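You operate a simulated robot arm through the tools that you are given. There is no shell and no other tool. Be economical: measure what you need, move in short steps, check, and stop when the job is done.

Carry out the task below with a simulated two-armed robot. There is one attempt and no reset: what you move stays moved.

TASK
Open the labels drawer, take the label on the brown bench and put it away in the inside of the labels drawer, then shut the drawer. Then fetch the orange box and set it on the top of the grey bench. Then take the cap off the purple-cap bottle and lay it down on the top of the island bench. Then turn the chiller knob to 15. Then put the ice pack from the ledge of the wall unit on the top of the drawer unit. Then put one of the square bottles from the ledge of the wall unit on top of the teal box there. Then put the job card in the silver tray. Then take the grey plate and put it on the black bench. Then take the cartridge from the speckled bench and put it on the top of the sand bench. Then put the plate card on the speckled bench away on the blue bench. Then take the orange slide on the top of the grey bench and put it away on the oak bench. Then put the cold block on the top of the island bench. The order counts. Set down upright: orange box, square bottle, cartridge.

It is judged by the outcome, as a careful person would: the job done as asked, and still so three seconds after it is handed in. It fails if anything else is knocked over, pushed out of place, dropped, spilled or broken. Lids that push on must go on centred and level and be pressed home; caps that screw on are set level and turned clockwise until they are tight.

THE ROBOT
Two 7-joint arms with two-finger grippers on one trunk, on a base that drives. Base frame: it is fixed to the floor where the robot stands at the start and does not move with it; the origin is under the middle of the robot, x ahead of it, y to its left, z up. Readings come in cm, rad, newtons and seconds.
The left shoulder is at the start at [2.4, 21.3, 108.1], the right one opposite. With the tool pointing down near the work surface each hand reaches from about 20 to 76 cm from the robot's upright axis, wherever it stands, measured 20 degrees to its own side. Places, roughly: black bench [130, 350, 90]; blue bench [160, 530, 90]; cartridge [-75, 100, 100]; chiller knob [-410, 870, 30]; cold block [-100, 350, 100]; grey plate (13x9x3 cm) [90, -60, 90]; ice pack [-650, 675, 100]; inside of the labels drawer [80, 0, 60]; job card [100, 0, 100]; label [-475, 175, 100]; labels drawer [80, 0, 60]; oak bench [90, 0, 90]; orange box (13x6x8 cm) [-370, 380, 90]; orange slide (8x4x2 cm) [-110, -70, 80]; plate card [-150, 125, 100]; purple-cap bottle [-375, 400, 100]; silver tray (26x18x4 cm) [90, -130, 90]; square bottle (5x5x11 cm) [-640, 650, 90]; teal box (9x6x6 cm) [-660, 640, 90]; top of the drawer unit [-560, 900, 60]; top of the grey bench [-100, 0, 80]; top of the island bench [-420, 400, 90]; top of the sand bench [-190, 0, 80]. Payload 2.2 kg a hand.
The tool frame of a hand sits at the grasp point between the pads (the TCP): z along the fingers, y along the line on which they close. The tips reach 1.9 cm beyond it. Largest opening 11.6 cm; the body of the gripper starts 7 cm behind the TCP.
Orientation is told as [roll, pitch, yaw] about the base's x, y, z axes, in that order, counted from this pose: with the fingers straight down and closing along the base's y, the tool's x points along the base's -x, its y along +y and its z along -z.

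THE INTERFACE
- The arms move only by the tool step_arm. It takes "left_increments", "right_increments" or both (then of equal length, played together; a hand with none holds still); each is a list of rows, each a list of 6 numbers: the shift along the base's x, y, z in units of 50 mm (1.0 is 50 mm), then the turn, a rotation vector about the base's x, y, z in units of 5 degrees (1.0 is 5 degrees). In form: [[dx, dy, dz, ax, ay, az], ...]. A call has 1 to 20 rows; each row shifts and turns the commanded pose from where the row before left it. "left_jaw" and "right_jaw" are, for a hand that has rows, the opening, from 0 (shut) to 1 (fully open), set as the call begins (left out, the last holds). A call with a number of a shift or a turn outside -1 to 1 is refused whole. Each row takes 0.2 s and may step no farther than 5 cm and 0.15 rad from the row before; otherwise, or with a gripper value out of range, the whole call is refused. Where a pose cannot be reached the arm comes as near as it can. A force on the tool above 40 N (or 10 N above the force at the start of the call, whichever is more), or a blocked arm, ends the call early, and 0.2 s more pass. The fingers move at their own pace and stop on an object; they squeeze with about 33 N. The grip force told is the motor's: it shows also when the fingers shut on nothing. Time passes only in rows, and 0.2 s behind the last, so rows that do not move let the fingers close. It gives the time, the measured TCP pose, the force on the tool (base axes), the opening and the grip force at its end, in the units of the frame above (readings bear some noise), with the torque about the TCP (base axes, N m) and any sound that the robot's microphone picked up.
- Cameras (640 x 400 px; columns grow to the right, rows downward): "scene" is now at [11.77, -3.88, 123.33]; the picture's right is [-0.32, -0.95, -0.00], its down [-0.61, 0.21, -0.76] and it looks along [0.72, -0.25, -0.65] (base axes); focal length 214 px, centre (320, 200). "left" rides on the left gripper at [6.9, 1.5, -9.7] in its tool frame; the picture's right is [-0.21, 0.98, 0.00], its down [-0.76, -0.17, -0.63] and it looks along [-0.62, -0.14, 0.77] (tool axes); focal length 251 px, centre (320, 200). "right" rides on the right gripper at [6.9, -1.5, -9.7] in its tool frame; the picture's right is [0.21, 0.98, 0.00], its down [-0.76, 0.17, -0.63] and it looks along [-0.62, 0.14, 0.77] (tool axes); focal length 251 px, centre (320, 200). There is no depth. A picture from a camera that has moved, and an enlarged one, comes with that camera's place and axes in the base frame and with its lens. The place of the scene camera against the robot may be out by one fixed shift of up to 1.8 cm in any direction.
- capture(camera): a new picture of that camera. The clock stands still meanwhile.
- raise_lower(by): slides the trunk up (or, below 0, down) by that many cm; the arms and the scene camera ride with it, the base frame stays. It gives what a move gives, with no picture.
- roll_base(legs): drives the robot by 1 to 6 legs, each [ahead, left, turn to the left] in cm, cm and rad, along the robot's own axes; the way and the turn of a leg run together, so that a leg with both is an arc; at most 150 cm and 3.142 rad a leg. The arms and the cameras ride along, it lands a little off, and it stops where it bumps. It gives what a move gives.
- pan_tilt(pan, tilt): turns the head with the scene camera to pan (to the left, within 1.396 rad either way) and tilt (down, from -0.506 to 1.204), counted from straight ahead of the robot. It gives what a move gives.
- close_up(camera, box): a new picture of the part [left, top, right, bottom] of that camera's present view, enlarged. The clock stands still meanwhile.
- finish_job(): hands the job in; it is judged then, once.

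Work in short steps. Places have to be worked out from the pictures, the camera data and where the tool is seen: move nearer, look again, correct. Check each grasp and each placing, and mend what went wrong. You have 567 turns and 370 pictures in all, those below and enlarged ones among them. Open the grippers and draw the arms clear of the work before you hand the job in, unless the task says otherwise; then end with one line.

The tools are called as a command line: name --argument value ..., lists and objects as JSON in quotes. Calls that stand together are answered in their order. step_arm: Moves the arms, as the interface text tells. Its arguments: {"type":"object","properties":{"left_increments":{"type":"array","items":{"type":"array","items":{"type":"number"}}},"left_jaw":{"type":"number"},"right_increments":{"type":"array","items":{"type":"array","items":{"type":"number"}}},"right_jaw":{"type":"number"}},"required":[]} The other tools are called the same way: raise_lower (by) slides the trunk up or down; roll_base (legs) drives the base; pan_tilt (pan, tilt) turns the head that bears the scene camera; capture (camera) takes a picture; close_up (camera, box) takes an enlarged picture of a part of a camera's view; finish_job () hands the job in.

At the start:

```text
clock: 0.0
left_eef_pos: [47.39, -0.08, 110.95]
left_orientation: [0.002, -0.001, -0.002]
left_ft_force: [0.5, 0.3, 0.6]
left_wrist_torque: [0.0, 0.02, -0.03]
left_width: 11.62
left_grasp_force: 0.1
right_eef_pos: [46.78, -45.87, 111.76]
right_orientation: [0.002, 0.0, -0.001]
right_ft_force: [0.1, 0.3, 0.9]
right_wrist_torque: [0.02, -0.04, 0.0]
right_width: 11.59
right_grasp_force: 0.0
trunk travel left (down, up): [-22.5, 26.5]
robot x, y, heading: [-0.11, 0.39, -0.002]
head pan, tilt: [-0.33, 0.7]
```

scene: 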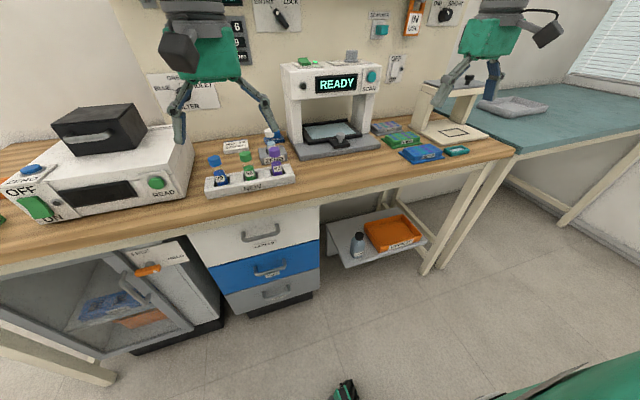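
right: 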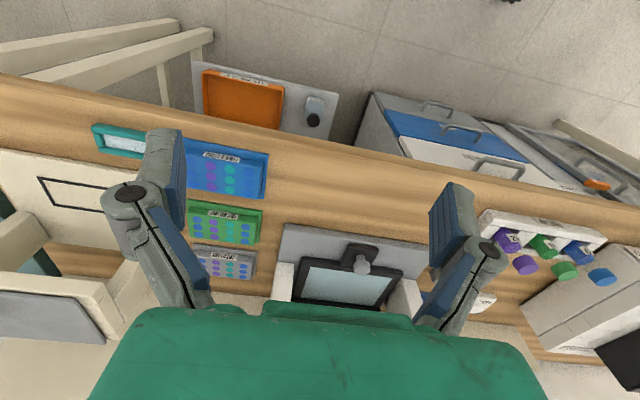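
left: 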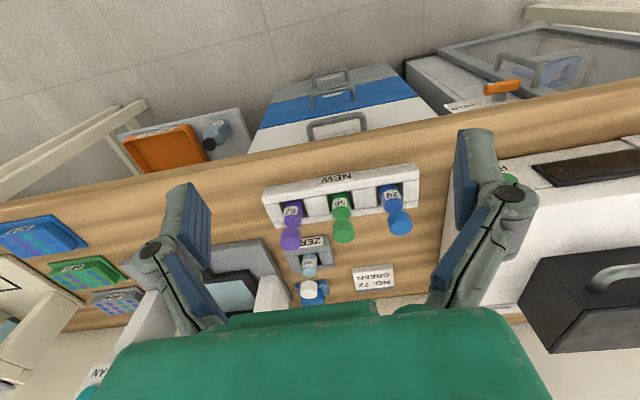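

I start by reading the labels of the drawers in front of me.

close_up --camera "scene" --box '[180, 190, 360, 310]'

close_up --camera "scene" --box '[340, 80, 560, 200]'

```text
3.33 times, centred on (270, 250) of scene
camera zoom: at [11.77, -3.88, 123.33], right [-0.32, -0.95, 0.0], down [-0.61, 0.21, -0.76], along [0.72, -0.25, -0.65], focal length 715 px, centre (487, 33)
```

zoom: 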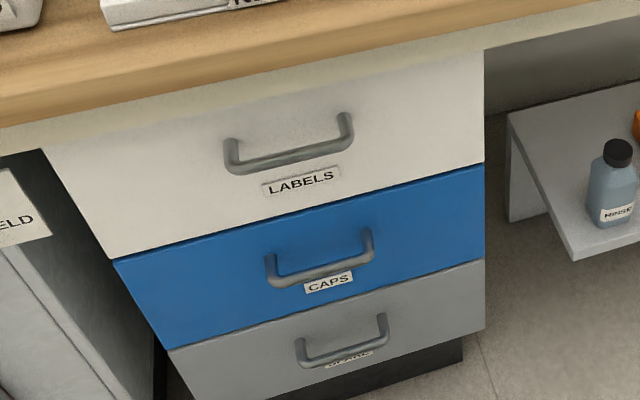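

```text
2.91 times, centred on (450, 140) of scene
camera zoom: at [11.77, -3.88, 123.33], right [-0.32, -0.95, 0.0], down [-0.61, 0.21, -0.76], along [0.72, -0.25, -0.65], focal length 624 px, centre (-58, 374)
```

zoom: 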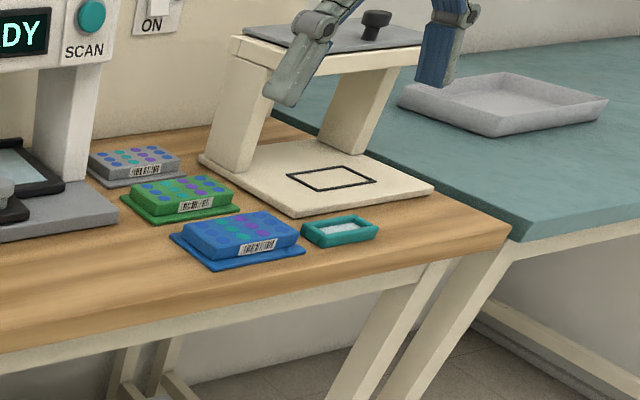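

The drawer handle bar (LABELS) is near [63, 0, 67], under a bench edge near x≈58. I back off a bit, lower the trunk, and plan a horizontal grip on the bar.

roll_base --legs '[[-10, 0, 0]]'

raise_lower --by -18

step_arm --left_increments '[[0, 0, -0.25, 0, -1, 0], [0, 0, -0.25, 0, -1, 0], [0, 0, -0.25, 0, -1, 0], [0, 0, -0.25, 0, -1, 0], [0, 0, -0.25, 0, -1, 0], [0, 0, -0.25, 0, -1, 0], [0, 0, -0.25, 0, -1, 0], [0, 0, -0.25, 0, -1, 0], [0, 0, -0.25, 0, -1, 0], [0, 0, -0.25, 0, -1, 0], [0, 0, -0.25, 0, -1, 0], [0, 0, -0.25, 0, -1, 0], [0, 0, -0.25, 0, -1, 0], [0, 0, -0.25, 0, -1, 0], [0, 0, -0.25, 0, -1, 0], [0, 0, -0.25, 0, -1, 0], [0, 0, -0.25, 0, -1, 0], [0, 0, -0.25, 0, -1, 0]]'

step_arm --left_increments '[[0, 0, -0.1, 1, 0, 0], [0, 0, -0.1, 1, 0, 0], [0, 0, -0.1, 1, 0, 0], [0, 0, -0.1, 1, 0, 0], [0, 0, -0.1, 1, 0, 0], [0, 0, -0.1, 1, 0, 0], [0, 0, -0.1, 1, 0, 0], [0, 0, -0.1, 1, 0, 0], [0, 0, -0.1, 1, 0, 0], [0, 0, -0.1, 1, 0, 0], [0, 0, -0.1, 1, 0, 0], [0, 0, -0.1, 1, 0, 0], [0, 0, -0.1, 1, 0, 0], [0, 0, -0.1, 1, 0, 0], [0, 0, -0.1, 1, 0, 0], [0, 0, -0.1, 1, 0, 0], [0, 0, -0.1, 1, 0, 0], [0, 0, -0.1, 1, 0, 0]]'

pan_tilt --pan 0 --tilt 0.75

capture --camera "scene"

capture --camera "left"

```text
clock: 1.1
left_eef_pos: [36.97, 0.2, 111.26]
left_orientation: [0.0, -0.004, 0.001]
left_ft_force: [-0.3, -0.5, 0.6]
left_wrist_torque: [0.02, 0.0, 0.01]
left_width: 11.6
left_grasp_force: 0.1
right_eef_pos: [36.66, -45.66, 112.02]
right_orientation: [-0.003, -0.004, 0.002]
right_ft_force: [-0.6, 1.0, 0.0]
right_wrist_torque: [-0.01, -0.03, 0.0]
right_width: 11.62
right_grasp_force: 0.0
trunk travel left (down, up): [-22.5, 26.5]
robot x, y, heading: [-9.93, -0.08, 0.003]
head pan, tilt: [-0.33, 0.7]
```

```text
clock: 3.1
left_eef_pos: [36.84, 0.29, 93.3]
left_orientation: [-0.001, -0.005, 0.001]
left_ft_force: [-0.4, 0.6, -1.1]
left_wrist_torque: [0.01, 0.01, 0.03]
left_width: 11.59
left_grasp_force: 0.1
right_eef_pos: [36.27, -45.58, 94.07]
right_orientation: [-0.002, -0.007, 0.001]
right_ft_force: [-0.4, 0.2, 0.7]
right_wrist_torque: [0.02, 0.01, 0.01]
right_width: 11.62
right_grasp_force: 0.0
trunk travel left (down, up): [-4.5, 44.5]
robot x, y, heading: [-9.84, -0.36, 0.003]
head pan, tilt: [-0.33, 0.7]
```

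```text
clock: 7.0
left_eef_pos: [36.68, 0.45, 70.73]
left_orientation: [2.935, -1.564, -2.937]
left_ft_force: [1.0, 0.2, -0.1]
left_wrist_torque: [0.0, -0.03, 0.03]
left_width: 11.61
left_grasp_force: 0.0
right_eef_pos: [36.34, -45.43, 94.19]
right_orientation: [-0.002, -0.006, 0.001]
right_ft_force: [-0.1, -0.7, -0.8]
right_wrist_torque: [-0.01, 0.0, 0.01]
right_width: 11.6
right_grasp_force: 0.1
trunk travel left (down, up): [-4.5, 44.5]
robot x, y, heading: [-10.03, -0.08, 0.005]
head pan, tilt: [-0.33, 0.7]
```

```text
clock: 10.8
left_eef_pos: [36.63, 0.42, 61.75]
left_orientation: [1.568, 0.0, -1.579]
left_ft_force: [1.1, -0.5, -0.2]
left_wrist_torque: [-0.01, -0.03, 0.0]
left_width: 11.62
left_grasp_force: 0.1
right_eef_pos: [36.41, -45.56, 94.1]
right_orientation: [-0.003, -0.006, 0.003]
right_ft_force: [0.3, 0.3, 0.1]
right_wrist_torque: [0.0, 0.01, 0.0]
right_width: 11.61
right_grasp_force: 0.2
trunk travel left (down, up): [-4.5, 44.5]
robot x, y, heading: [-9.65, 0.21, 0.006]
head pan, tilt: [-0.33, 0.7]
```

```text
clock: 11.6
left_eef_pos: [36.67, 0.36, 61.94]
left_orientation: [1.567, -0.002, -1.578]
left_ft_force: [-0.1, -0.1, -0.3]
left_wrist_torque: [0.0, -0.02, 0.02]
left_width: 11.58
left_grasp_force: 0.1
right_eef_pos: [36.4, -45.57, 94.21]
right_orientation: [-0.002, -0.005, 0.003]
right_ft_force: [-0.1, -0.4, 0.0]
right_wrist_torque: [-0.01, -0.01, -0.01]
right_width: 11.61
right_grasp_force: 0.1
trunk travel left (down, up): [-4.5, 44.5]
robot x, y, heading: [-10.04, 0.12, -0.0]
head pan, tilt: [0.0, 0.75]
```

```text
364 pictures are left
camera scene: at [1.96, -1.09, 104.91], right [0.0, -1.0, 0.0], down [-0.68, 0.0, -0.73], along [0.73, 0.0, -0.68], focal length 214 px, centre (320, 200)
```

scene: 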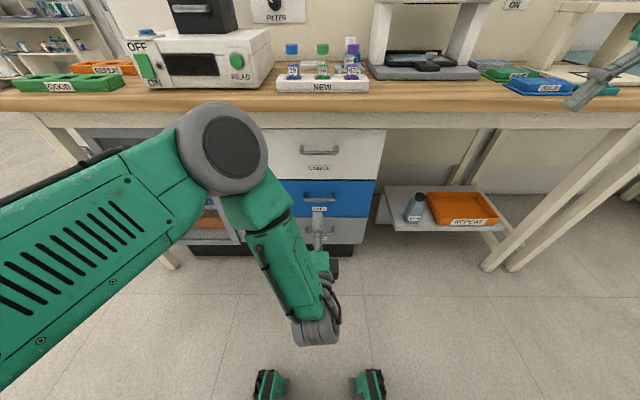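

```text
363 pictures are left
camera left: at [27.18, 7.34, 63.27], right [0.0, -0.21, 0.98], down [-0.64, -0.75, -0.16], along [0.77, -0.62, -0.14], focal length 251 px, centre (320, 200)
```

left: 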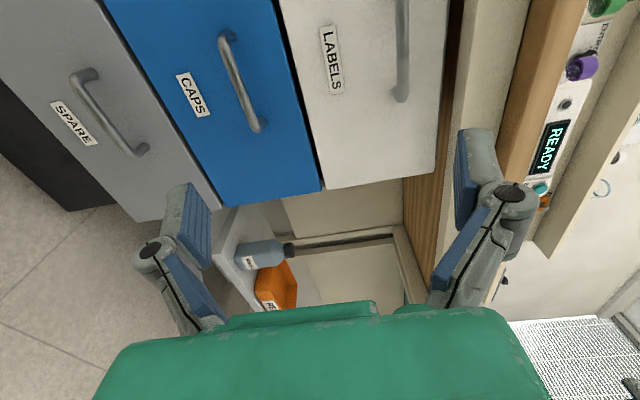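

The bar looks to be at about [61, 0.5, 71]. I raise the hand to that height, move nearer and look again.

step_arm --left_increments '[[0, 0, 0.95, 0, 0, 0], [0, 0, 0.95, 0, 0, 0], [0.8, 0, 0, 0, 0, 0], [0.8, 0, 0, 0, 0, 0], [0.8, 0, 0, 0, 0, 0]]'

capture --camera "left"

close_up --camera "scene" --box '[220, 100, 420, 260]'

```text
clock: 12.8
left_eef_pos: [48.91, 0.51, 71.2]
left_orientation: [1.565, -0.002, -1.577]
left_ft_force: [0.7, 0.3, 0.1]
left_wrist_torque: [-0.03, 0.02, 0.01]
left_width: 11.6
left_grasp_force: 0.0
right_eef_pos: [36.45, -45.57, 94.1]
right_orientation: [-0.001, -0.005, 0.003]
right_ft_force: [0.5, -0.2, -0.7]
right_wrist_torque: [-0.02, -0.01, -0.01]
right_width: 11.61
right_grasp_force: 0.0
trunk travel left (down, up): [-4.5, 44.5]
robot x, y, heading: [-10.17, -0.03, 0.001]
head pan, tilt: [0.0, 0.75]
```

```text
362 pictures are left
camera left: at [39.35, 7.41, 72.56], right [0.0, -0.21, 0.98], down [-0.64, -0.75, -0.16], along [0.77, -0.62, -0.14], focal length 251 px, centre (320, 200)
```

left: 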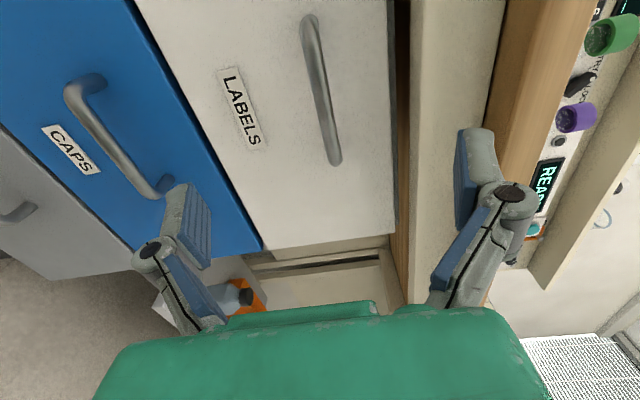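

```text
2.50 times, centred on (320, 180) of scene
camera zoom: at [2.02, -1.07, 104.9], right [0.0, -1.0, 0.0], down [-0.69, 0.0, -0.73], along [0.73, 0.0, -0.69], focal length 536 px, centre (320, 250)
```

zoom: 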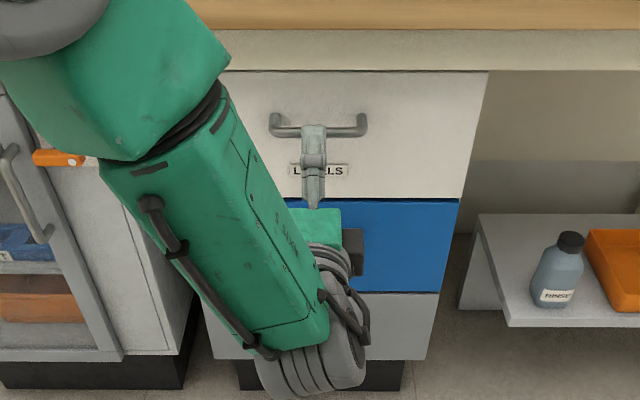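

Bar at about [60.5, 0.3, 71.1]. I advance so the bar sits between the fingers, then close.

step_arm --left_increments '[[0.8, 0, 0, 0, 0, 0], [0.8, 0, 0, 0, 0, 0], [0.66, 0, 0, 0, 0, 0]]' --left_jaw 0.5

step_arm --left_increments '[[0, 0, 0, 0, 0, 0], [0, 0, 0, 0, 0, 0], [0, 0, 0, 0, 0, 0]]' --left_jaw 0

capture --camera "left"

```text
clock: 13.6
left_eef_pos: [60.35, 0.36, 71.33]
left_orientation: [1.565, 0.0, -1.577]
left_ft_force: [0.9, 0.2, -0.6]
left_wrist_torque: [-0.01, 0.0, -0.04]
left_width: 5.82
left_grasp_force: 0.0
right_eef_pos: [36.33, -45.48, 94.07]
right_orientation: [-0.001, -0.005, 0.001]
right_ft_force: [0.6, -0.6, -0.1]
right_wrist_torque: [-0.01, 0.02, 0.01]
right_width: 11.58
right_grasp_force: 0.1
trunk travel left (down, up): [-4.5, 44.5]
robot x, y, heading: [-9.99, 0.15, 0.002]
head pan, tilt: [0.0, 0.75]
```

```text
clock: 14.4
left_eef_pos: [60.45, 0.29, 71.32]
left_orientation: [1.566, 0.0, -1.577]
left_ft_force: [1.0, -1.4, -0.9]
left_wrist_torque: [0.11, 0.01, -0.33]
left_width: 0.59
left_grasp_force: 32.5
right_eef_pos: [36.38, -45.6, 94.08]
right_orientation: [-0.001, -0.005, 0.003]
right_ft_force: [0.5, 0.5, 0.1]
right_wrist_torque: [0.02, -0.01, 0.02]
right_width: 11.57
right_grasp_force: 0.1
trunk travel left (down, up): [-4.5, 44.5]
robot x, y, heading: [-9.81, 0.04, 0.002]
head pan, tilt: [0.0, 0.75]
```

```text
360 pictures are left
camera left: at [50.84, 7.27, 72.83], right [0.0, -0.21, 0.98], down [-0.64, -0.75, -0.16], along [0.77, -0.62, -0.14], focal length 251 px, centre (320, 200)
```

left: 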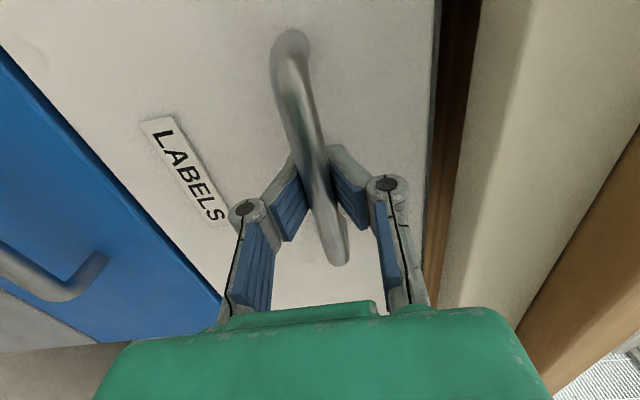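

The bar is gripped. I pull by driving the base back.

roll_base --legs '[[-10, 0, 0], [-10, 0, 0]]'

capture --camera "scene"

```text
clock: 16.3
left_eef_pos: [40.13, -0.13, 71.49]
left_orientation: [1.569, 0.0, -1.583]
left_ft_force: [0.6, -1.0, -2.3]
left_wrist_torque: [0.01, 0.0, 0.0]
left_width: 0.0
left_grasp_force: 28.4
right_eef_pos: [15.94, -45.92, 94.25]
right_orientation: [-0.002, -0.008, -0.002]
right_ft_force: [-0.3, -0.3, 0.0]
right_wrist_torque: [0.02, -0.07, -0.02]
right_width: 11.61
right_grasp_force: 0.0
trunk travel left (down, up): [-4.5, 44.5]
robot x, y, heading: [-29.91, 0.13, -0.003]
head pan, tilt: [0.0, 0.75]
```

```text
359 pictures are left
camera scene: at [-18.28, -1.3, 104.92], right [0.0, -1.0, 0.0], down [-0.68, 0.01, -0.73], along [0.73, 0.0, -0.68], focal length 214 px, centre (320, 200)
```

scene: 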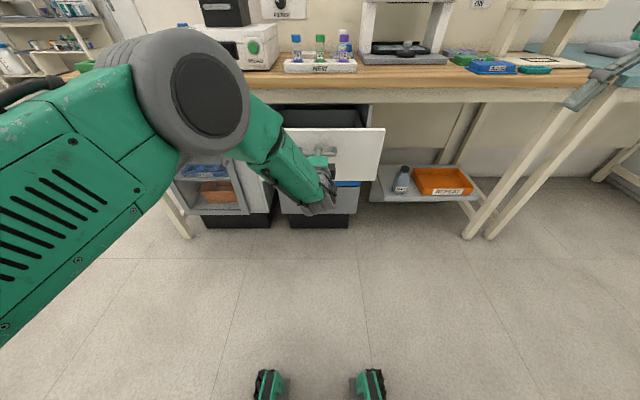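

The fingers slipped off, but the drawer opened partly. I look closer at how far.

close_up --camera "scene" --box '[220, 80, 420, 220]'

capture --camera "left"

```text
2.86 times, centred on (320, 150) of scene
camera zoom: at [-18.28, -1.3, 104.92], right [0.0, -1.0, 0.0], down [-0.68, 0.01, -0.73], along [0.73, 0.0, -0.68], focal length 613 px, centre (320, 343)
```

zoom: 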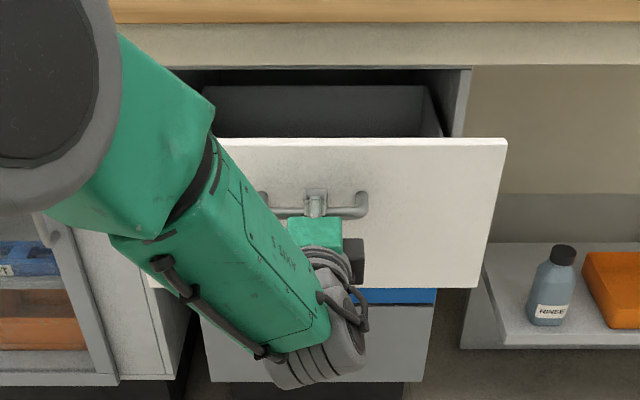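

```text
357 pictures are left
camera left: at [30.57, 6.84, 72.91], right [0.0, -0.21, 0.98], down [-0.64, -0.75, -0.16], along [0.77, -0.63, -0.14], focal length 251 px, centre (320, 200)
```

left: 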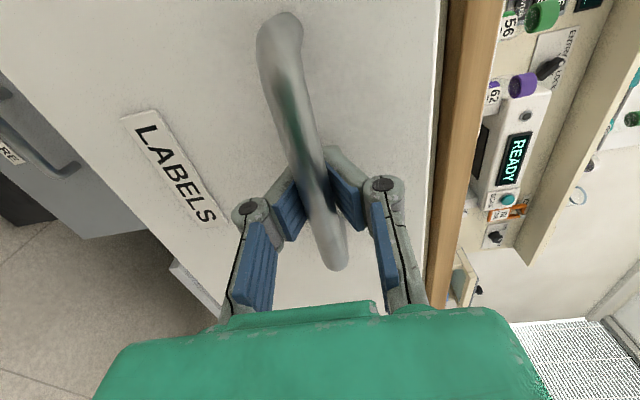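

The fingers are hooked round the bar and the drawer followed about 20 cm. I try a few more cm with the arm, force-limited.

step_arm --left_increments '[[-0.25, 0, 0, 0, 0, 0], [-0.25, 0, 0, 0, 0, 0], [-0.25, 0, 0, 0, 0, 0], [-0.25, 0, 0, 0, 0, 0]]'

capture --camera "left"

```text
clock: 17.3
left_eef_pos: [34.92, 0.0, 71.51]
left_orientation: [1.57, 0.0, -1.583]
left_ft_force: [0.2, -0.6, 1.0]
left_wrist_torque: [-0.02, 0.01, -0.01]
left_width: 0.0
left_grasp_force: 28.6
right_eef_pos: [15.58, -45.64, 94.45]
right_orientation: [-0.004, -0.011, -0.003]
right_ft_force: [0.4, 0.3, -0.4]
right_wrist_torque: [-0.04, -0.01, 0.01]
right_width: 11.62
right_grasp_force: 0.0
trunk travel left (down, up): [-4.5, 44.5]
robot x, y, heading: [-30.63, 0.22, -0.005]
head pan, tilt: [0.0, 0.75]
```

```text
356 pictures are left
camera left: at [25.44, 6.9, 72.9], right [0.0, -0.21, 0.98], down [-0.64, -0.75, -0.16], along [0.77, -0.63, -0.13], focal length 251 px, centre (320, 200)
```

left: 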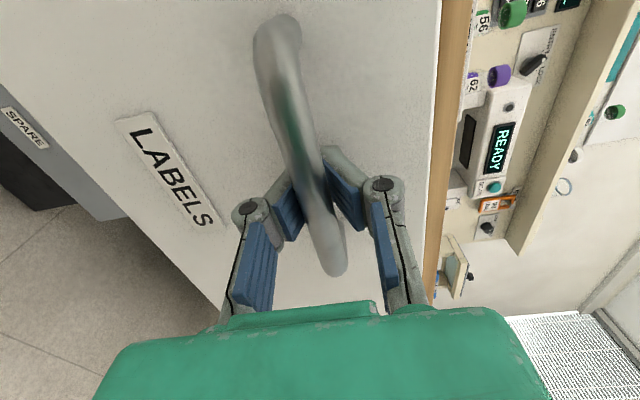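

The drawer followed to about 25 cm open. I release, back away and look into it.

step_arm --left_increments '[[0, 0, 0, 0, 0, 0], [0, 0, 0, 0, 0, 0], [0, 0, 0, 0, 0, 0]]' --left_jaw 0.6

roll_base --legs '[[-20, 0, 0]]'

capture --camera "scene"

```text
clock: 18.1
left_eef_pos: [34.94, -0.05, 71.45]
left_orientation: [1.567, -0.002, -1.583]
left_ft_force: [0.2, -0.4, -0.8]
left_wrist_torque: [0.0, 0.0, -0.01]
left_width: 6.95
left_grasp_force: 0.2
right_eef_pos: [15.58, -45.67, 94.43]
right_orientation: [-0.004, -0.008, -0.002]
right_ft_force: [0.0, -0.2, 0.5]
right_wrist_torque: [0.02, 0.01, 0.0]
right_width: 11.59
right_grasp_force: 0.0
trunk travel left (down, up): [-4.5, 44.5]
robot x, y, heading: [-30.48, -0.16, -0.002]
head pan, tilt: [0.0, 0.75]
```

```text
clock: 19.7
left_eef_pos: [14.84, -0.25, 71.57]
left_orientation: [1.57, -0.002, -1.588]
left_ft_force: [-0.8, 0.1, 0.7]
left_wrist_torque: [0.0, 0.04, 0.0]
left_width: 6.96
left_grasp_force: 0.0
right_eef_pos: [-4.83, -45.74, 94.56]
right_orientation: [-0.004, -0.011, -0.01]
right_ft_force: [-0.4, 0.5, 0.2]
right_wrist_torque: [-0.02, -0.02, 0.02]
right_width: 11.6
right_grasp_force: 0.1
trunk travel left (down, up): [-4.5, 44.5]
robot x, y, heading: [-50.3, -0.13, -0.01]
head pan, tilt: [0.0, 0.75]
```

```text
355 pictures are left
camera scene: at [-38.32, -1.1, 104.92], right [-0.01, -1.0, 0.0], down [-0.68, 0.01, -0.73], along [0.73, -0.01, -0.68], focal length 214 px, centre (320, 200)
```

scene: 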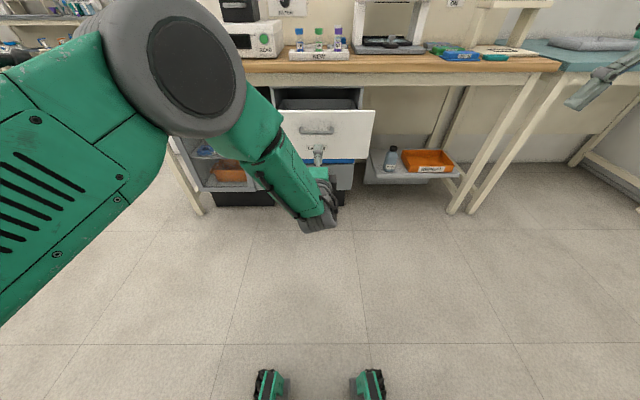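

Drawer is open with the hand clear. I bring the left hand back to pointing down and tuck it, raise the trunk, and look around for the route.

step_arm --left_increments '[[0, 0, 0.25, -1, 0, 0], [0, 0, 0.25, -1, 0, 0], [0, 0, 0.25, -1, 0, 0], [0, 0, 0.25, -1, 0, 0], [0, 0, 0.25, -1, 0, 0], [0, 0, 0.25, -1, 0, 0], [0, 0, 0.25, -1, 0, 0], [0, 0, 0.25, -1, 0, 0], [0, 0, 0.25, -1, 0, 0], [0, 0, 0.25, -1, 0, 0], [0, 0, 0.25, -1, 0, 0], [0, 0, 0.25, -1, 0, 0], [0, 0, 0.25, -1, 0, 0], [0, 0, 0.25, -1, 0, 0], [0, 0, 0.25, -1, 0, 0], [0, 0, 0.25, -1, 0, 0], [0, 0, 0.25, -1, 0, 0], [0, 0, 0.25, -1, 0, 0]]'

step_arm --left_increments '[[-0.3, 0.2, 0.1, 0, 1, 0], [-0.3, 0.2, 0.1, 0, 1, 0], [-0.3, 0.2, 0.1, 0, 1, 0], [-0.3, 0.2, 0.1, 0, 1, 0], [-0.3, 0.2, 0.1, 0, 1, 0], [-0.3, 0.2, 0.1, 0, 1, 0], [-0.3, 0.2, 0.1, 0, 1, 0], [-0.3, 0.2, 0.1, 0, 1, 0], [-0.3, 0.2, 0.1, 0, 1, 0], [-0.3, 0.2, 0.1, 0, 1, 0], [-0.3, 0.2, 0.1, 0, 1, 0], [-0.3, 0.2, 0.1, 0, 1, 0], [-0.3, 0.2, 0.1, 0, 1, 0], [-0.3, 0.2, 0.1, 0, 1, 0], [-0.3, 0.2, 0.1, 0, 1, 0], [-0.3, 0.2, 0.1, 0, 1, 0], [-0.3, 0.2, 0.1, 0, 1, 0], [-0.3, 0.2, 0.1, 0, 1, 0]]'

raise_lower --by 20

pan_tilt --pan 1.39 --tilt 0.4

capture --camera "scene"

pan_tilt --pan 0.6 --tilt 0.4

capture --camera "scene"

```text
clock: 23.5
left_eef_pos: [14.74, -0.24, 94.27]
left_orientation: [-2.836, -1.552, 2.84]
left_ft_force: [-0.3, 0.5, 0.7]
left_wrist_torque: [0.0, -0.02, 0.02]
left_width: 6.93
left_grasp_force: 0.0
right_eef_pos: [-5.05, -45.65, 94.64]
right_orientation: [-0.005, -0.013, -0.01]
right_ft_force: [0.0, 0.9, -0.3]
right_wrist_torque: [0.0, -0.02, -0.01]
right_width: 11.6
right_grasp_force: 0.1
trunk travel left (down, up): [-4.5, 44.5]
robot x, y, heading: [-50.13, -0.07, -0.011]
head pan, tilt: [0.0, 0.75]
```

```text
clock: 27.3
left_eef_pos: [-12.45, 17.84, 103.27]
left_orientation: [0.0, -0.014, 0.004]
left_ft_force: [0.3, -0.3, 0.2]
left_wrist_torque: [0.01, 0.02, -0.01]
left_width: 6.96
left_grasp_force: 0.1
right_eef_pos: [-4.99, -45.59, 94.59]
right_orientation: [-0.007, -0.013, -0.01]
right_ft_force: [0.7, 0.2, -0.1]
right_wrist_torque: [0.01, -0.01, 0.01]
right_width: 11.61
right_grasp_force: 0.0
trunk travel left (down, up): [-4.5, 44.5]
robot x, y, heading: [-50.03, -0.09, -0.013]
head pan, tilt: [0.0, 0.75]
```

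```text
clock: 29.4
left_eef_pos: [-12.29, 17.81, 123.28]
left_orientation: [0.004, -0.018, 0.005]
left_ft_force: [0.1, -0.2, 0.1]
left_wrist_torque: [0.02, -0.02, 0.01]
left_width: 6.97
left_grasp_force: 0.1
right_eef_pos: [-5.05, -45.56, 114.64]
right_orientation: [-0.005, -0.011, -0.01]
right_ft_force: [0.4, -0.4, 1.0]
right_wrist_torque: [-0.01, -0.01, -0.01]
right_width: 11.59
right_grasp_force: 0.0
trunk travel left (down, up): [-24.5, 24.5]
robot x, y, heading: [-50.01, -0.07, -0.015]
head pan, tilt: [0.0, 0.75]
```

```text
clock: 31.0
left_eef_pos: [-12.38, 17.97, 123.27]
left_orientation: [0.003, -0.019, 0.006]
left_ft_force: [-0.2, 0.0, -0.3]
left_wrist_torque: [0.0, 0.0, -0.01]
left_width: 6.97
left_grasp_force: 0.2
right_eef_pos: [-5.05, -45.7, 114.6]
right_orientation: [-0.004, -0.013, -0.01]
right_ft_force: [0.2, 0.9, 0.4]
right_wrist_torque: [-0.01, 0.0, 0.02]
right_width: 11.62
right_grasp_force: 0.0
trunk travel left (down, up): [-24.5, 24.5]
robot x, y, heading: [-50.05, 0.02, -0.011]
head pan, tilt: [1.389, 0.4]
```

```text
354 pictures are left
camera scene: at [-44.79, 8.25, 128.05], right [0.98, -0.19, 0.0], down [-0.08, -0.38, -0.92], along [0.17, 0.9, -0.39], focal length 214 px, centre (320, 200)
```

scene: 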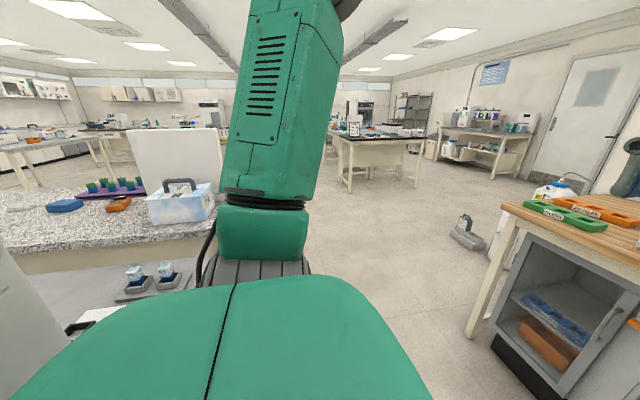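

```text
clock: 32.1
left_eef_pos: [-12.5, 17.84, 123.3]
left_orientation: [0.005, -0.018, 0.006]
left_ft_force: [-0.5, -0.4, 0.9]
left_wrist_torque: [0.02, 0.0, 0.0]
left_width: 6.97
left_grasp_force: 0.1
right_eef_pos: [-4.94, -45.65, 114.68]
right_orientation: [-0.005, -0.013, -0.009]
right_ft_force: [0.1, -1.2, -0.4]
right_wrist_torque: [0.01, 0.01, 0.01]
right_width: 11.61
right_grasp_force: 0.2
trunk travel left (down, up): [-24.5, 24.5]
robot x, y, heading: [-50.31, 0.15, -0.009]
head pan, tilt: [0.6, 0.4]
```

```text
353 pictures are left
camera scene: at [-38.86, 4.31, 128.03], right [0.56, -0.83, 0.0], down [-0.33, -0.22, -0.92], along [0.76, 0.51, -0.39], focal length 214 px, centre (320, 200)
```

scene: 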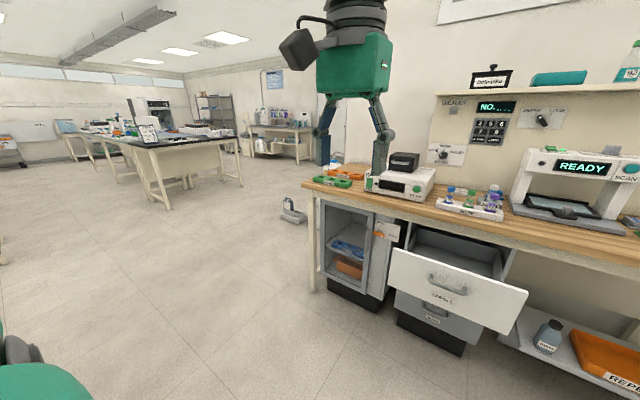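

The aisle runs to the left (+y). I drive forward-left a little away from what's behind and turn left to look along the room.

roll_base --legs '[[15, 0, 0], [0, 0, 1.571]]'

pan_tilt --pan 1.2 --tilt 0.4

capture --camera "scene"

pan_tilt --pan 0.3 --tilt 0.35

capture --camera "scene"

```text
clock: 37.5
left_eef_pos: [-55.06, 36.53, 123.32]
left_orientation: [0.003, -0.018, 1.641]
left_ft_force: [-0.3, 0.2, 0.1]
left_wrist_torque: [0.0, 0.01, -0.02]
left_width: 6.96
left_grasp_force: 0.0
right_eef_pos: [7.87, 48.06, 114.69]
right_orientation: [-0.005, -0.013, 1.624]
right_ft_force: [-0.5, 0.3, 0.2]
right_wrist_torque: [0.0, -0.01, -0.01]
right_width: 11.61
right_grasp_force: 0.0
trunk travel left (down, up): [-24.5, 24.5]
robot x, y, heading: [-34.55, -0.08, 1.627]
head pan, tilt: [0.6, 0.4]
```

```text
clock: 38.5
left_eef_pos: [-55.17, 36.4, 123.39]
left_orientation: [0.003, -0.019, 1.639]
left_ft_force: [0.1, -0.9, -0.4]
left_wrist_torque: [-0.01, 0.04, 0.0]
left_width: 6.97
left_grasp_force: 0.1
right_eef_pos: [7.82, 47.85, 114.66]
right_orientation: [-0.006, -0.015, 1.625]
right_ft_force: [-0.6, 1.1, 0.0]
right_wrist_torque: [0.0, -0.01, 0.0]
right_width: 11.62
right_grasp_force: 0.1
trunk travel left (down, up): [-24.5, 24.5]
robot x, y, heading: [-34.92, -0.03, 1.624]
head pan, tilt: [1.201, 0.4]
```

```text
352 pictures are left
camera scene: at [-44.43, 6.26, 128.05], right [0.31, 0.95, 0.0], down [0.37, -0.12, -0.92], along [-0.88, 0.29, -0.39], focal length 214 px, centre (320, 200)
```

scene: 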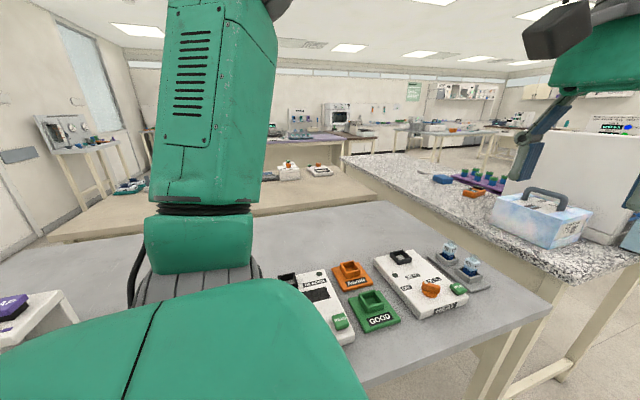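

```text
clock: 39.7
left_eef_pos: [-55.15, 36.39, 123.25]
left_orientation: [0.003, -0.02, 1.64]
left_ft_force: [-0.2, 0.1, -0.2]
left_wrist_torque: [0.01, -0.03, -0.02]
left_width: 6.93
left_grasp_force: 0.1
right_eef_pos: [7.87, 47.82, 114.68]
right_orientation: [-0.005, -0.014, 1.626]
right_ft_force: [-0.6, -0.8, 0.2]
right_wrist_torque: [0.02, 0.01, 0.0]
right_width: 11.61
right_grasp_force: 0.0
trunk travel left (down, up): [-24.5, 24.5]
robot x, y, heading: [-35.07, -0.0, 1.631]
head pan, tilt: [0.3, 0.351]
```

```text
351 pictures are left
camera scene: at [-38.86, 12.1, 128.48], right [0.94, 0.35, 0.0], down [0.12, -0.32, -0.94], along [-0.33, 0.88, -0.35], focal length 214 px, centre (320, 200)
```

scene: 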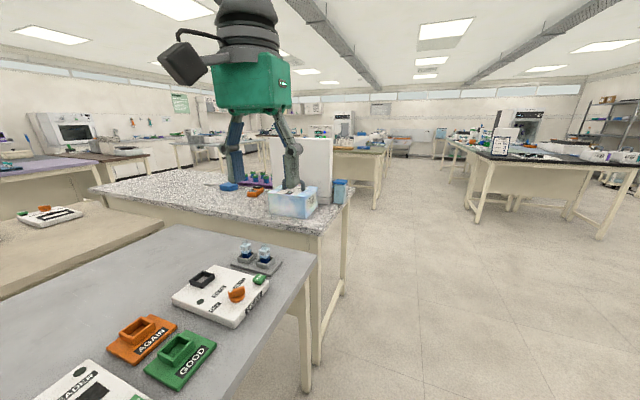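

The speckled bench end is near x≈-66, y 83–141; the aisle ahead (+y) is free. I go out along the aisle, shifted a bit right, to about y=215 and look toward the brown bench.

roll_base --legs '[[0, -15, -0.06], [120, 0, 0], [95, 0, 0], [0, 0, 1.571]]'

pan_tilt --pan 0.5 --tilt 0.3

capture --camera "scene"

pan_tilt --pan -0.5 --tilt 0.3

capture --camera "scene"

```text
clock: 55.3
left_eef_pos: [-61.32, 201.0, 123.02]
left_orientation: [-0.006, -0.017, -3.124]
left_ft_force: [0.4, 0.6, 0.8]
left_wrist_torque: [-0.04, 0.01, 0.01]
left_width: 6.94
left_grasp_force: 0.1
right_eef_pos: [-69.57, 264.43, 114.9]
right_orientation: [-0.01, -0.011, -3.139]
right_ft_force: [-0.9, -0.8, -0.3]
right_wrist_torque: [0.08, -0.06, 0.0]
right_width: 11.6
right_grasp_force: 0.1
trunk travel left (down, up): [-24.5, 24.5]
robot x, y, heading: [-23.97, 219.89, -3.139]
head pan, tilt: [0.3, 0.351]
```

```text
clock: 56.0
left_eef_pos: [-61.29, 198.37, 123.05]
left_orientation: [-0.021, -0.019, -3.123]
left_ft_force: [-0.6, -2.0, 1.2]
left_wrist_torque: [0.21, -0.03, -0.01]
left_width: 6.95
left_grasp_force: 0.1
right_eef_pos: [-69.42, 261.81, 115.59]
right_orientation: [-0.028, -0.012, -3.136]
right_ft_force: [-2.1, -2.5, 0.7]
right_wrist_torque: [0.28, -0.14, 0.02]
right_width: 11.61
right_grasp_force: 0.1
trunk travel left (down, up): [-24.5, 24.5]
robot x, y, heading: [-24.06, 218.39, -3.139]
head pan, tilt: [0.499, 0.3]
```

```text
350 pictures are left
camera scene: at [-37.1, 208.07, 128.58], right [-0.48, 0.88, 0.03], down [0.27, 0.18, -0.95], along [-0.84, -0.45, -0.32], focal length 214 px, centre (320, 200)
```

scene: 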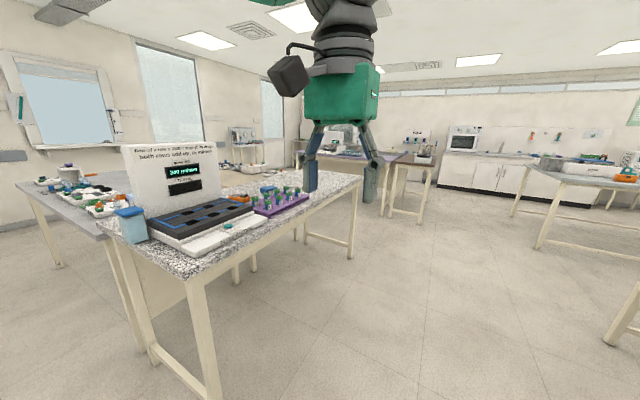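

```text
clock: 57.3
left_eef_pos: [-60.99, 209.9, 124.3]
left_orientation: [0.061, -0.024, -3.128]
left_ft_force: [-0.8, 3.1, 0.6]
left_wrist_torque: [-0.27, -0.01, 0.01]
left_width: 6.94
left_grasp_force: 0.1
right_eef_pos: [-69.27, 272.66, 111.95]
right_orientation: [0.056, -0.013, 3.14]
right_ft_force: [1.5, 2.7, -0.9]
right_wrist_torque: [-0.22, 0.14, -0.05]
right_width: 11.6
right_grasp_force: 0.1
trunk travel left (down, up): [-24.5, 24.5]
robot x, y, heading: [-24.08, 220.85, -3.145]
head pan, tilt: [-0.499, 0.3]
```

```text
349 pictures are left
camera scene: at [-36.93, 229.52, 128.67], right [0.47, 0.88, -0.03], down [0.26, -0.18, -0.95], along [-0.84, 0.44, -0.32], focal length 214 px, centre (320, 200)
```

scene: 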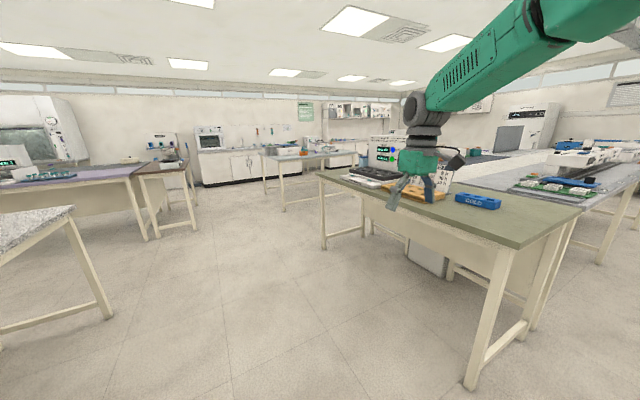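

The body sways after the drive, so I lower the trunk for stability and let it settle.

raise_lower --by -10

step_arm --left_increments '[[0, 0, 0, 0, 0, 0], [0, 0, 0, 0, 0, 0], [0, 0, 0, 0, 0, 0], [0, 0, 0, 0, 0, 0], [0, 0, 0, 0, 0, 0], [0, 0, 0, 0, 0, 0], [0, 0, 0, 0, 0, 0], [0, 0, 0, 0, 0, 0]]'

```text
clock: 58.6
left_eef_pos: [-61.17, 198.49, 113.12]
left_orientation: [-0.022, -0.018, -3.121]
left_ft_force: [0.0, -3.4, 0.3]
left_wrist_torque: [0.29, 0.02, 0.02]
left_width: 6.98
left_grasp_force: 0.1
right_eef_pos: [-69.43, 261.91, 105.71]
right_orientation: [-0.028, -0.013, -3.137]
right_ft_force: [-1.4, -3.0, 0.9]
right_wrist_torque: [0.35, -0.19, 0.01]
right_width: 11.6
right_grasp_force: 0.0
trunk travel left (down, up): [-14.5, 34.5]
robot x, y, heading: [-24.18, 218.45, -3.136]
head pan, tilt: [-0.499, 0.3]
```

```text
clock: 60.4
left_eef_pos: [-61.12, 201.73, 113.42]
left_orientation: [0.002, -0.017, -3.124]
left_ft_force: [-0.9, -0.1, 0.2]
left_wrist_torque: [0.06, -0.06, -0.03]
left_width: 6.97
left_grasp_force: 0.1
right_eef_pos: [-69.34, 265.12, 104.53]
right_orientation: [-0.005, -0.01, -3.136]
right_ft_force: [-0.4, -0.4, -0.7]
right_wrist_torque: [0.07, -0.04, 0.01]
right_width: 11.6
right_grasp_force: 0.0
trunk travel left (down, up): [-14.5, 34.5]
robot x, y, heading: [-23.69, 219.28, -3.14]
head pan, tilt: [-0.499, 0.3]
```

Settled. I drive on along -x to about x=-225, y=235, and look again.

roll_base --legs '[[100, -10, 0], [100, 0, 0]]'

pan_tilt --pan 0.35 --tilt 0.3

capture --camera "scene"

```text
clock: 70.5
left_eef_pos: [-264.04, 213.6, 113.65]
left_orientation: [0.016, -0.021, 3.135]
left_ft_force: [0.5, -0.6, -0.1]
left_wrist_torque: [0.05, -0.03, 0.0]
left_width: 6.97
left_grasp_force: 0.0
right_eef_pos: [-270.82, 277.15, 103.83]
right_orientation: [0.009, -0.011, 3.121]
right_ft_force: [-0.7, 0.4, -0.8]
right_wrist_torque: [0.01, -0.03, 0.0]
right_width: 11.61
right_grasp_force: 0.0
trunk travel left (down, up): [-14.5, 34.5]
robot x, y, heading: [-226.52, 229.02, 3.124]
head pan, tilt: [-0.499, 0.3]
```

```text
clock: 71.7
left_eef_pos: [-263.34, 218.91, 114.17]
left_orientation: [0.057, -0.02, 3.135]
left_ft_force: [0.1, -0.1, -1.3]
left_wrist_torque: [0.0, 0.01, -0.01]
left_width: 6.95
left_grasp_force: 0.1
right_eef_pos: [-270.56, 281.85, 101.77]
right_orientation: [0.053, -0.011, 3.121]
right_ft_force: [-1.3, -1.3, -2.1]
right_wrist_torque: [0.07, -0.06, 0.01]
right_width: 11.62
right_grasp_force: 0.1
trunk travel left (down, up): [-14.5, 34.5]
robot x, y, heading: [-226.26, 229.9, 3.127]
head pan, tilt: [0.351, 0.3]
```

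```text
348 pictures are left
camera scene: at [-240.01, 230.25, 118.86], right [-0.33, 0.94, -0.04], down [0.28, 0.06, -0.96], along [-0.9, -0.32, -0.29], focal length 214 px, centre (320, 200)
```

scene: 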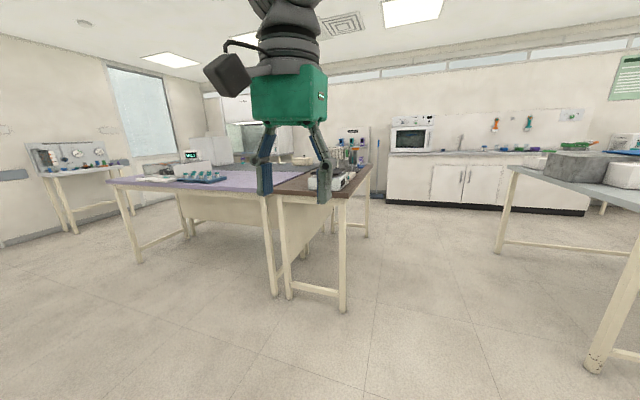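

The brown bench runs along x from about -361 on, its near edge y≈203; the island's edge is y≈331. I drive on to x≈-470, then look left.

roll_base --legs '[[120, -10, 0], [120, 0, 0]]'

pan_tilt --pan 1.35 --tilt 0.5

step_arm --left_increments '[[0, 0, 0, 0, 0, 0], [0, 0, 0, 0, 0, 0], [0, 0, 0, 0, 0, 0], [0, 0, 0, 0, 0, 0], [0, 0, 0, 0, 0, 0], [0, 0, 0, 0, 0, 0], [0, 0, 0, 0, 0, 0], [0, 0, 0, 0, 0, 0]]'

capture --camera "scene"

```text
clock: 83.5
left_eef_pos: [-503.56, 228.9, 114.02]
left_orientation: [0.046, -0.019, -3.137]
left_ft_force: [-0.2, 0.4, -0.4]
left_wrist_torque: [-0.03, 0.01, -0.03]
left_width: 6.99
left_grasp_force: 0.1
right_eef_pos: [-511.35, 291.88, 102.48]
right_orientation: [0.038, -0.016, 3.132]
right_ft_force: [1.0, 1.5, 0.4]
right_wrist_torque: [-0.09, 0.01, -0.02]
right_width: 11.6
right_grasp_force: 0.2
trunk travel left (down, up): [-14.5, 34.5]
robot x, y, heading: [-466.98, 241.6, 3.135]
head pan, tilt: [0.351, 0.3]
```

```text
clock: 84.7
left_eef_pos: [-503.09, 225.4, 113.78]
left_orientation: [0.012, -0.023, -3.136]
left_ft_force: [-0.1, 0.4, 1.3]
left_wrist_torque: [0.03, 0.07, 0.0]
left_width: 6.99
left_grasp_force: 0.0
right_eef_pos: [-510.93, 288.74, 104.17]
right_orientation: [0.008, -0.017, 3.132]
right_ft_force: [0.6, 0.1, 0.3]
right_wrist_torque: [0.02, -0.02, 0.0]
right_width: 11.6
right_grasp_force: 0.0
trunk travel left (down, up): [-14.5, 34.5]
robot x, y, heading: [-466.46, 241.27, 3.135]
head pan, tilt: [1.349, 0.499]
```

```text
clock: 86.7
left_eef_pos: [-502.93, 231.18, 114.29]
left_orientation: [0.057, -0.025, 3.141]
left_ft_force: [-0.4, 1.2, -0.6]
left_wrist_torque: [-0.13, 0.0, -0.01]
left_width: 6.98
left_grasp_force: 0.1
right_eef_pos: [-510.71, 294.02, 102.31]
right_orientation: [0.053, -0.015, 3.125]
right_ft_force: [1.0, 2.0, -0.6]
right_wrist_torque: [-0.09, 0.01, 0.0]
right_width: 11.6
right_grasp_force: 0.1
trunk travel left (down, up): [-14.5, 34.5]
robot x, y, heading: [-466.48, 242.52, 3.138]
head pan, tilt: [1.349, 0.499]
stopped in row 8 (left hand): the arm was blocked; the commanded pose is now the measured one
```

```text
347 pictures are left
camera scene: at [-473.45, 236.77, 117.37], right [-0.97, 0.23, -0.01], down [0.11, 0.44, -0.89], along [-0.2, -0.87, -0.45], focal length 214 px, centre (320, 200)
```

scene: 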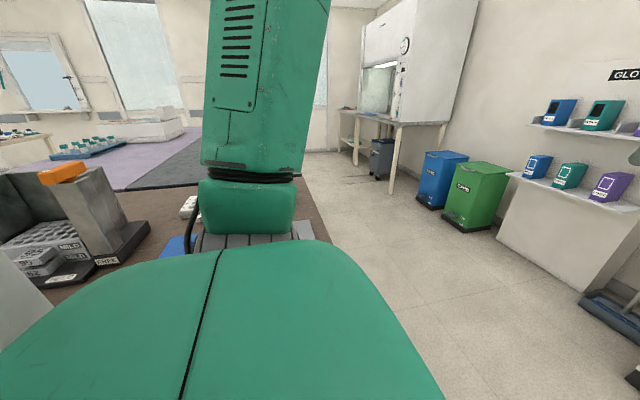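

The body is still swaying and the left arm reported blocked; I check whether something is being touched.

step_arm --left_increments '[[0, 0, 0, 0, 0, 0], [0, 0, 0, 0, 0, 0], [0, 0, 0, 0, 0, 0], [0, 0, 0, 0, 0, 0]]'

capture --camera "left"

step_arm --left_increments '[[0, 0, 0, 0, 0, 0], [0, 0, 0, 0, 0, 0], [0, 0, 0, 0, 0, 0], [0, 0, 0, 0, 0, 0]]'

```text
clock: 87.7
left_eef_pos: [-502.92, 226.21, 113.78]
left_orientation: [0.017, -0.023, -3.136]
left_ft_force: [1.0, -0.8, 0.6]
left_wrist_torque: [0.12, -0.03, -0.02]
left_width: 6.93
left_grasp_force: 0.1
right_eef_pos: [-510.81, 289.3, 104.26]
right_orientation: [0.009, -0.017, 3.132]
right_ft_force: [-0.7, -0.2, 0.6]
right_wrist_torque: [0.11, -0.03, 0.0]
right_width: 11.58
right_grasp_force: 0.2
trunk travel left (down, up): [-14.5, 34.5]
robot x, y, heading: [-466.6, 241.77, 3.14]
head pan, tilt: [1.349, 0.499]
```

```text
346 pictures are left
camera left: at [-495.78, 224.71, 123.23], right [-0.21, -0.98, 0.02], down [-0.74, 0.17, 0.65], along [-0.64, 0.12, -0.76], focal length 251 px, centre (320, 200)
```

left: 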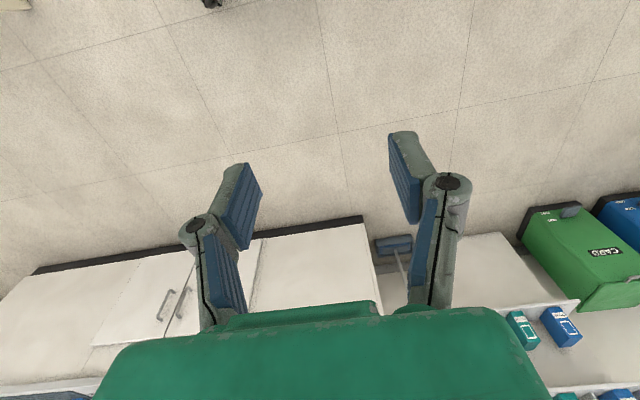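

```text
clock: 88.9
left_eef_pos: [-502.8, 228.48, 114.23]
left_orientation: [0.04, -0.026, -3.139]
left_ft_force: [0.2, 1.3, 0.9]
left_wrist_torque: [-0.09, -0.01, 0.01]
left_width: 6.95
left_grasp_force: 0.1
right_eef_pos: [-510.7, 291.64, 103.17]
right_orientation: [0.034, -0.022, 3.131]
right_ft_force: [0.3, 1.4, 0.3]
right_wrist_torque: [-0.07, 0.03, 0.0]
right_width: 11.63
right_grasp_force: 0.1
trunk travel left (down, up): [-14.5, 34.5]
robot x, y, heading: [-466.45, 241.59, 3.137]
head pan, tilt: [1.349, 0.499]
stopped in row 4 (left hand): the arm was blocked; the commanded pose is now the measured one
```

step_arm --right_increments '[[0, 0, 0, 0, 0, 0]]'

step_arm --right_increments '[[0, 0, 0, 0, 0, 0]]'

step_arm --right_increments '[[0, 0, 0, 0, 0, 0]]'

step_arm --right_increments '[[0, 0, 0, 0, 0, 0]]'

capture --camera "right"

```text
clock: 89.3
left_eef_pos: [-502.82, 226.03, 114.12]
left_orientation: [0.023, -0.027, -3.135]
left_ft_force: [1.0, -0.9, 0.6]
left_wrist_torque: [0.03, -0.01, -0.01]
left_width: 6.96
left_grasp_force: 0.1
right_eef_pos: [-510.64, 289.21, 104.06]
right_orientation: [0.014, -0.021, 3.133]
right_ft_force: [-0.6, 0.0, 0.0]
right_wrist_torque: [0.05, 0.04, 0.01]
right_width: 11.6
right_grasp_force: 0.1
trunk travel left (down, up): [-14.5, 34.5]
robot x, y, heading: [-466.61, 240.95, 3.14]
head pan, tilt: [1.349, 0.499]
```

```text
clock: 89.7
left_eef_pos: [-502.83, 228.1, 114.1]
left_orientation: [0.035, -0.026, -3.137]
left_ft_force: [0.5, 0.7, 0.1]
left_wrist_torque: [0.03, -0.02, 0.0]
left_width: 6.96
left_grasp_force: 0.1
right_eef_pos: [-510.69, 291.11, 103.48]
right_orientation: [0.03, -0.023, 3.13]
right_ft_force: [-0.1, 1.2, -0.6]
right_wrist_torque: [-0.06, -0.03, 0.02]
right_width: 11.59
right_grasp_force: 0.1
trunk travel left (down, up): [-14.5, 34.5]
robot x, y, heading: [-466.77, 241.46, 3.133]
head pan, tilt: [1.349, 0.499]
```

```text
clock: 90.1
left_eef_pos: [-502.92, 226.68, 114.07]
left_orientation: [0.028, -0.026, -3.137]
left_ft_force: [0.2, -0.6, -0.3]
left_wrist_torque: [0.05, 0.0, 0.02]
left_width: 6.97
left_grasp_force: 0.1
right_eef_pos: [-510.72, 289.91, 103.86]
right_orientation: [0.022, -0.02, 3.132]
right_ft_force: [0.4, 0.5, 0.8]
right_wrist_torque: [-0.03, -0.01, 0.01]
right_width: 11.59
right_grasp_force: 0.1
trunk travel left (down, up): [-14.5, 34.5]
robot x, y, heading: [-466.82, 241.07, 3.136]
head pan, tilt: [1.349, 0.499]
```

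```text
clock: 90.5
left_eef_pos: [-502.9, 227.36, 114.0]
left_orientation: [0.031, -0.026, -3.136]
left_ft_force: [0.3, 0.5, 0.0]
left_wrist_torque: [-0.02, 0.0, 0.0]
left_width: 6.97
left_grasp_force: 0.1
right_eef_pos: [-510.75, 290.54, 103.63]
right_orientation: [0.025, -0.021, 3.133]
right_ft_force: [-0.7, 0.3, 0.0]
right_wrist_torque: [-0.02, 0.0, 0.01]
right_width: 11.61
right_grasp_force: 0.0
trunk travel left (down, up): [-14.5, 34.5]
robot x, y, heading: [-466.97, 241.34, 3.138]
head pan, tilt: [1.349, 0.499]
```

```text
345 pictures are left
camera right: at [-503.6, 292.23, 113.15], right [0.21, -0.98, 0.02], down [-0.74, -0.14, 0.65], along [-0.63, -0.15, -0.76], focal length 251 px, centre (320, 200)
```

right: 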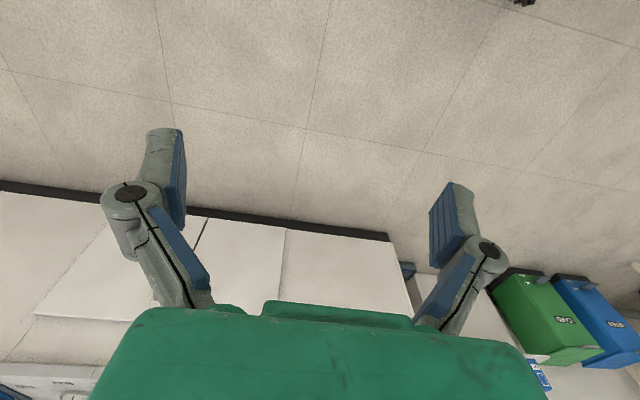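

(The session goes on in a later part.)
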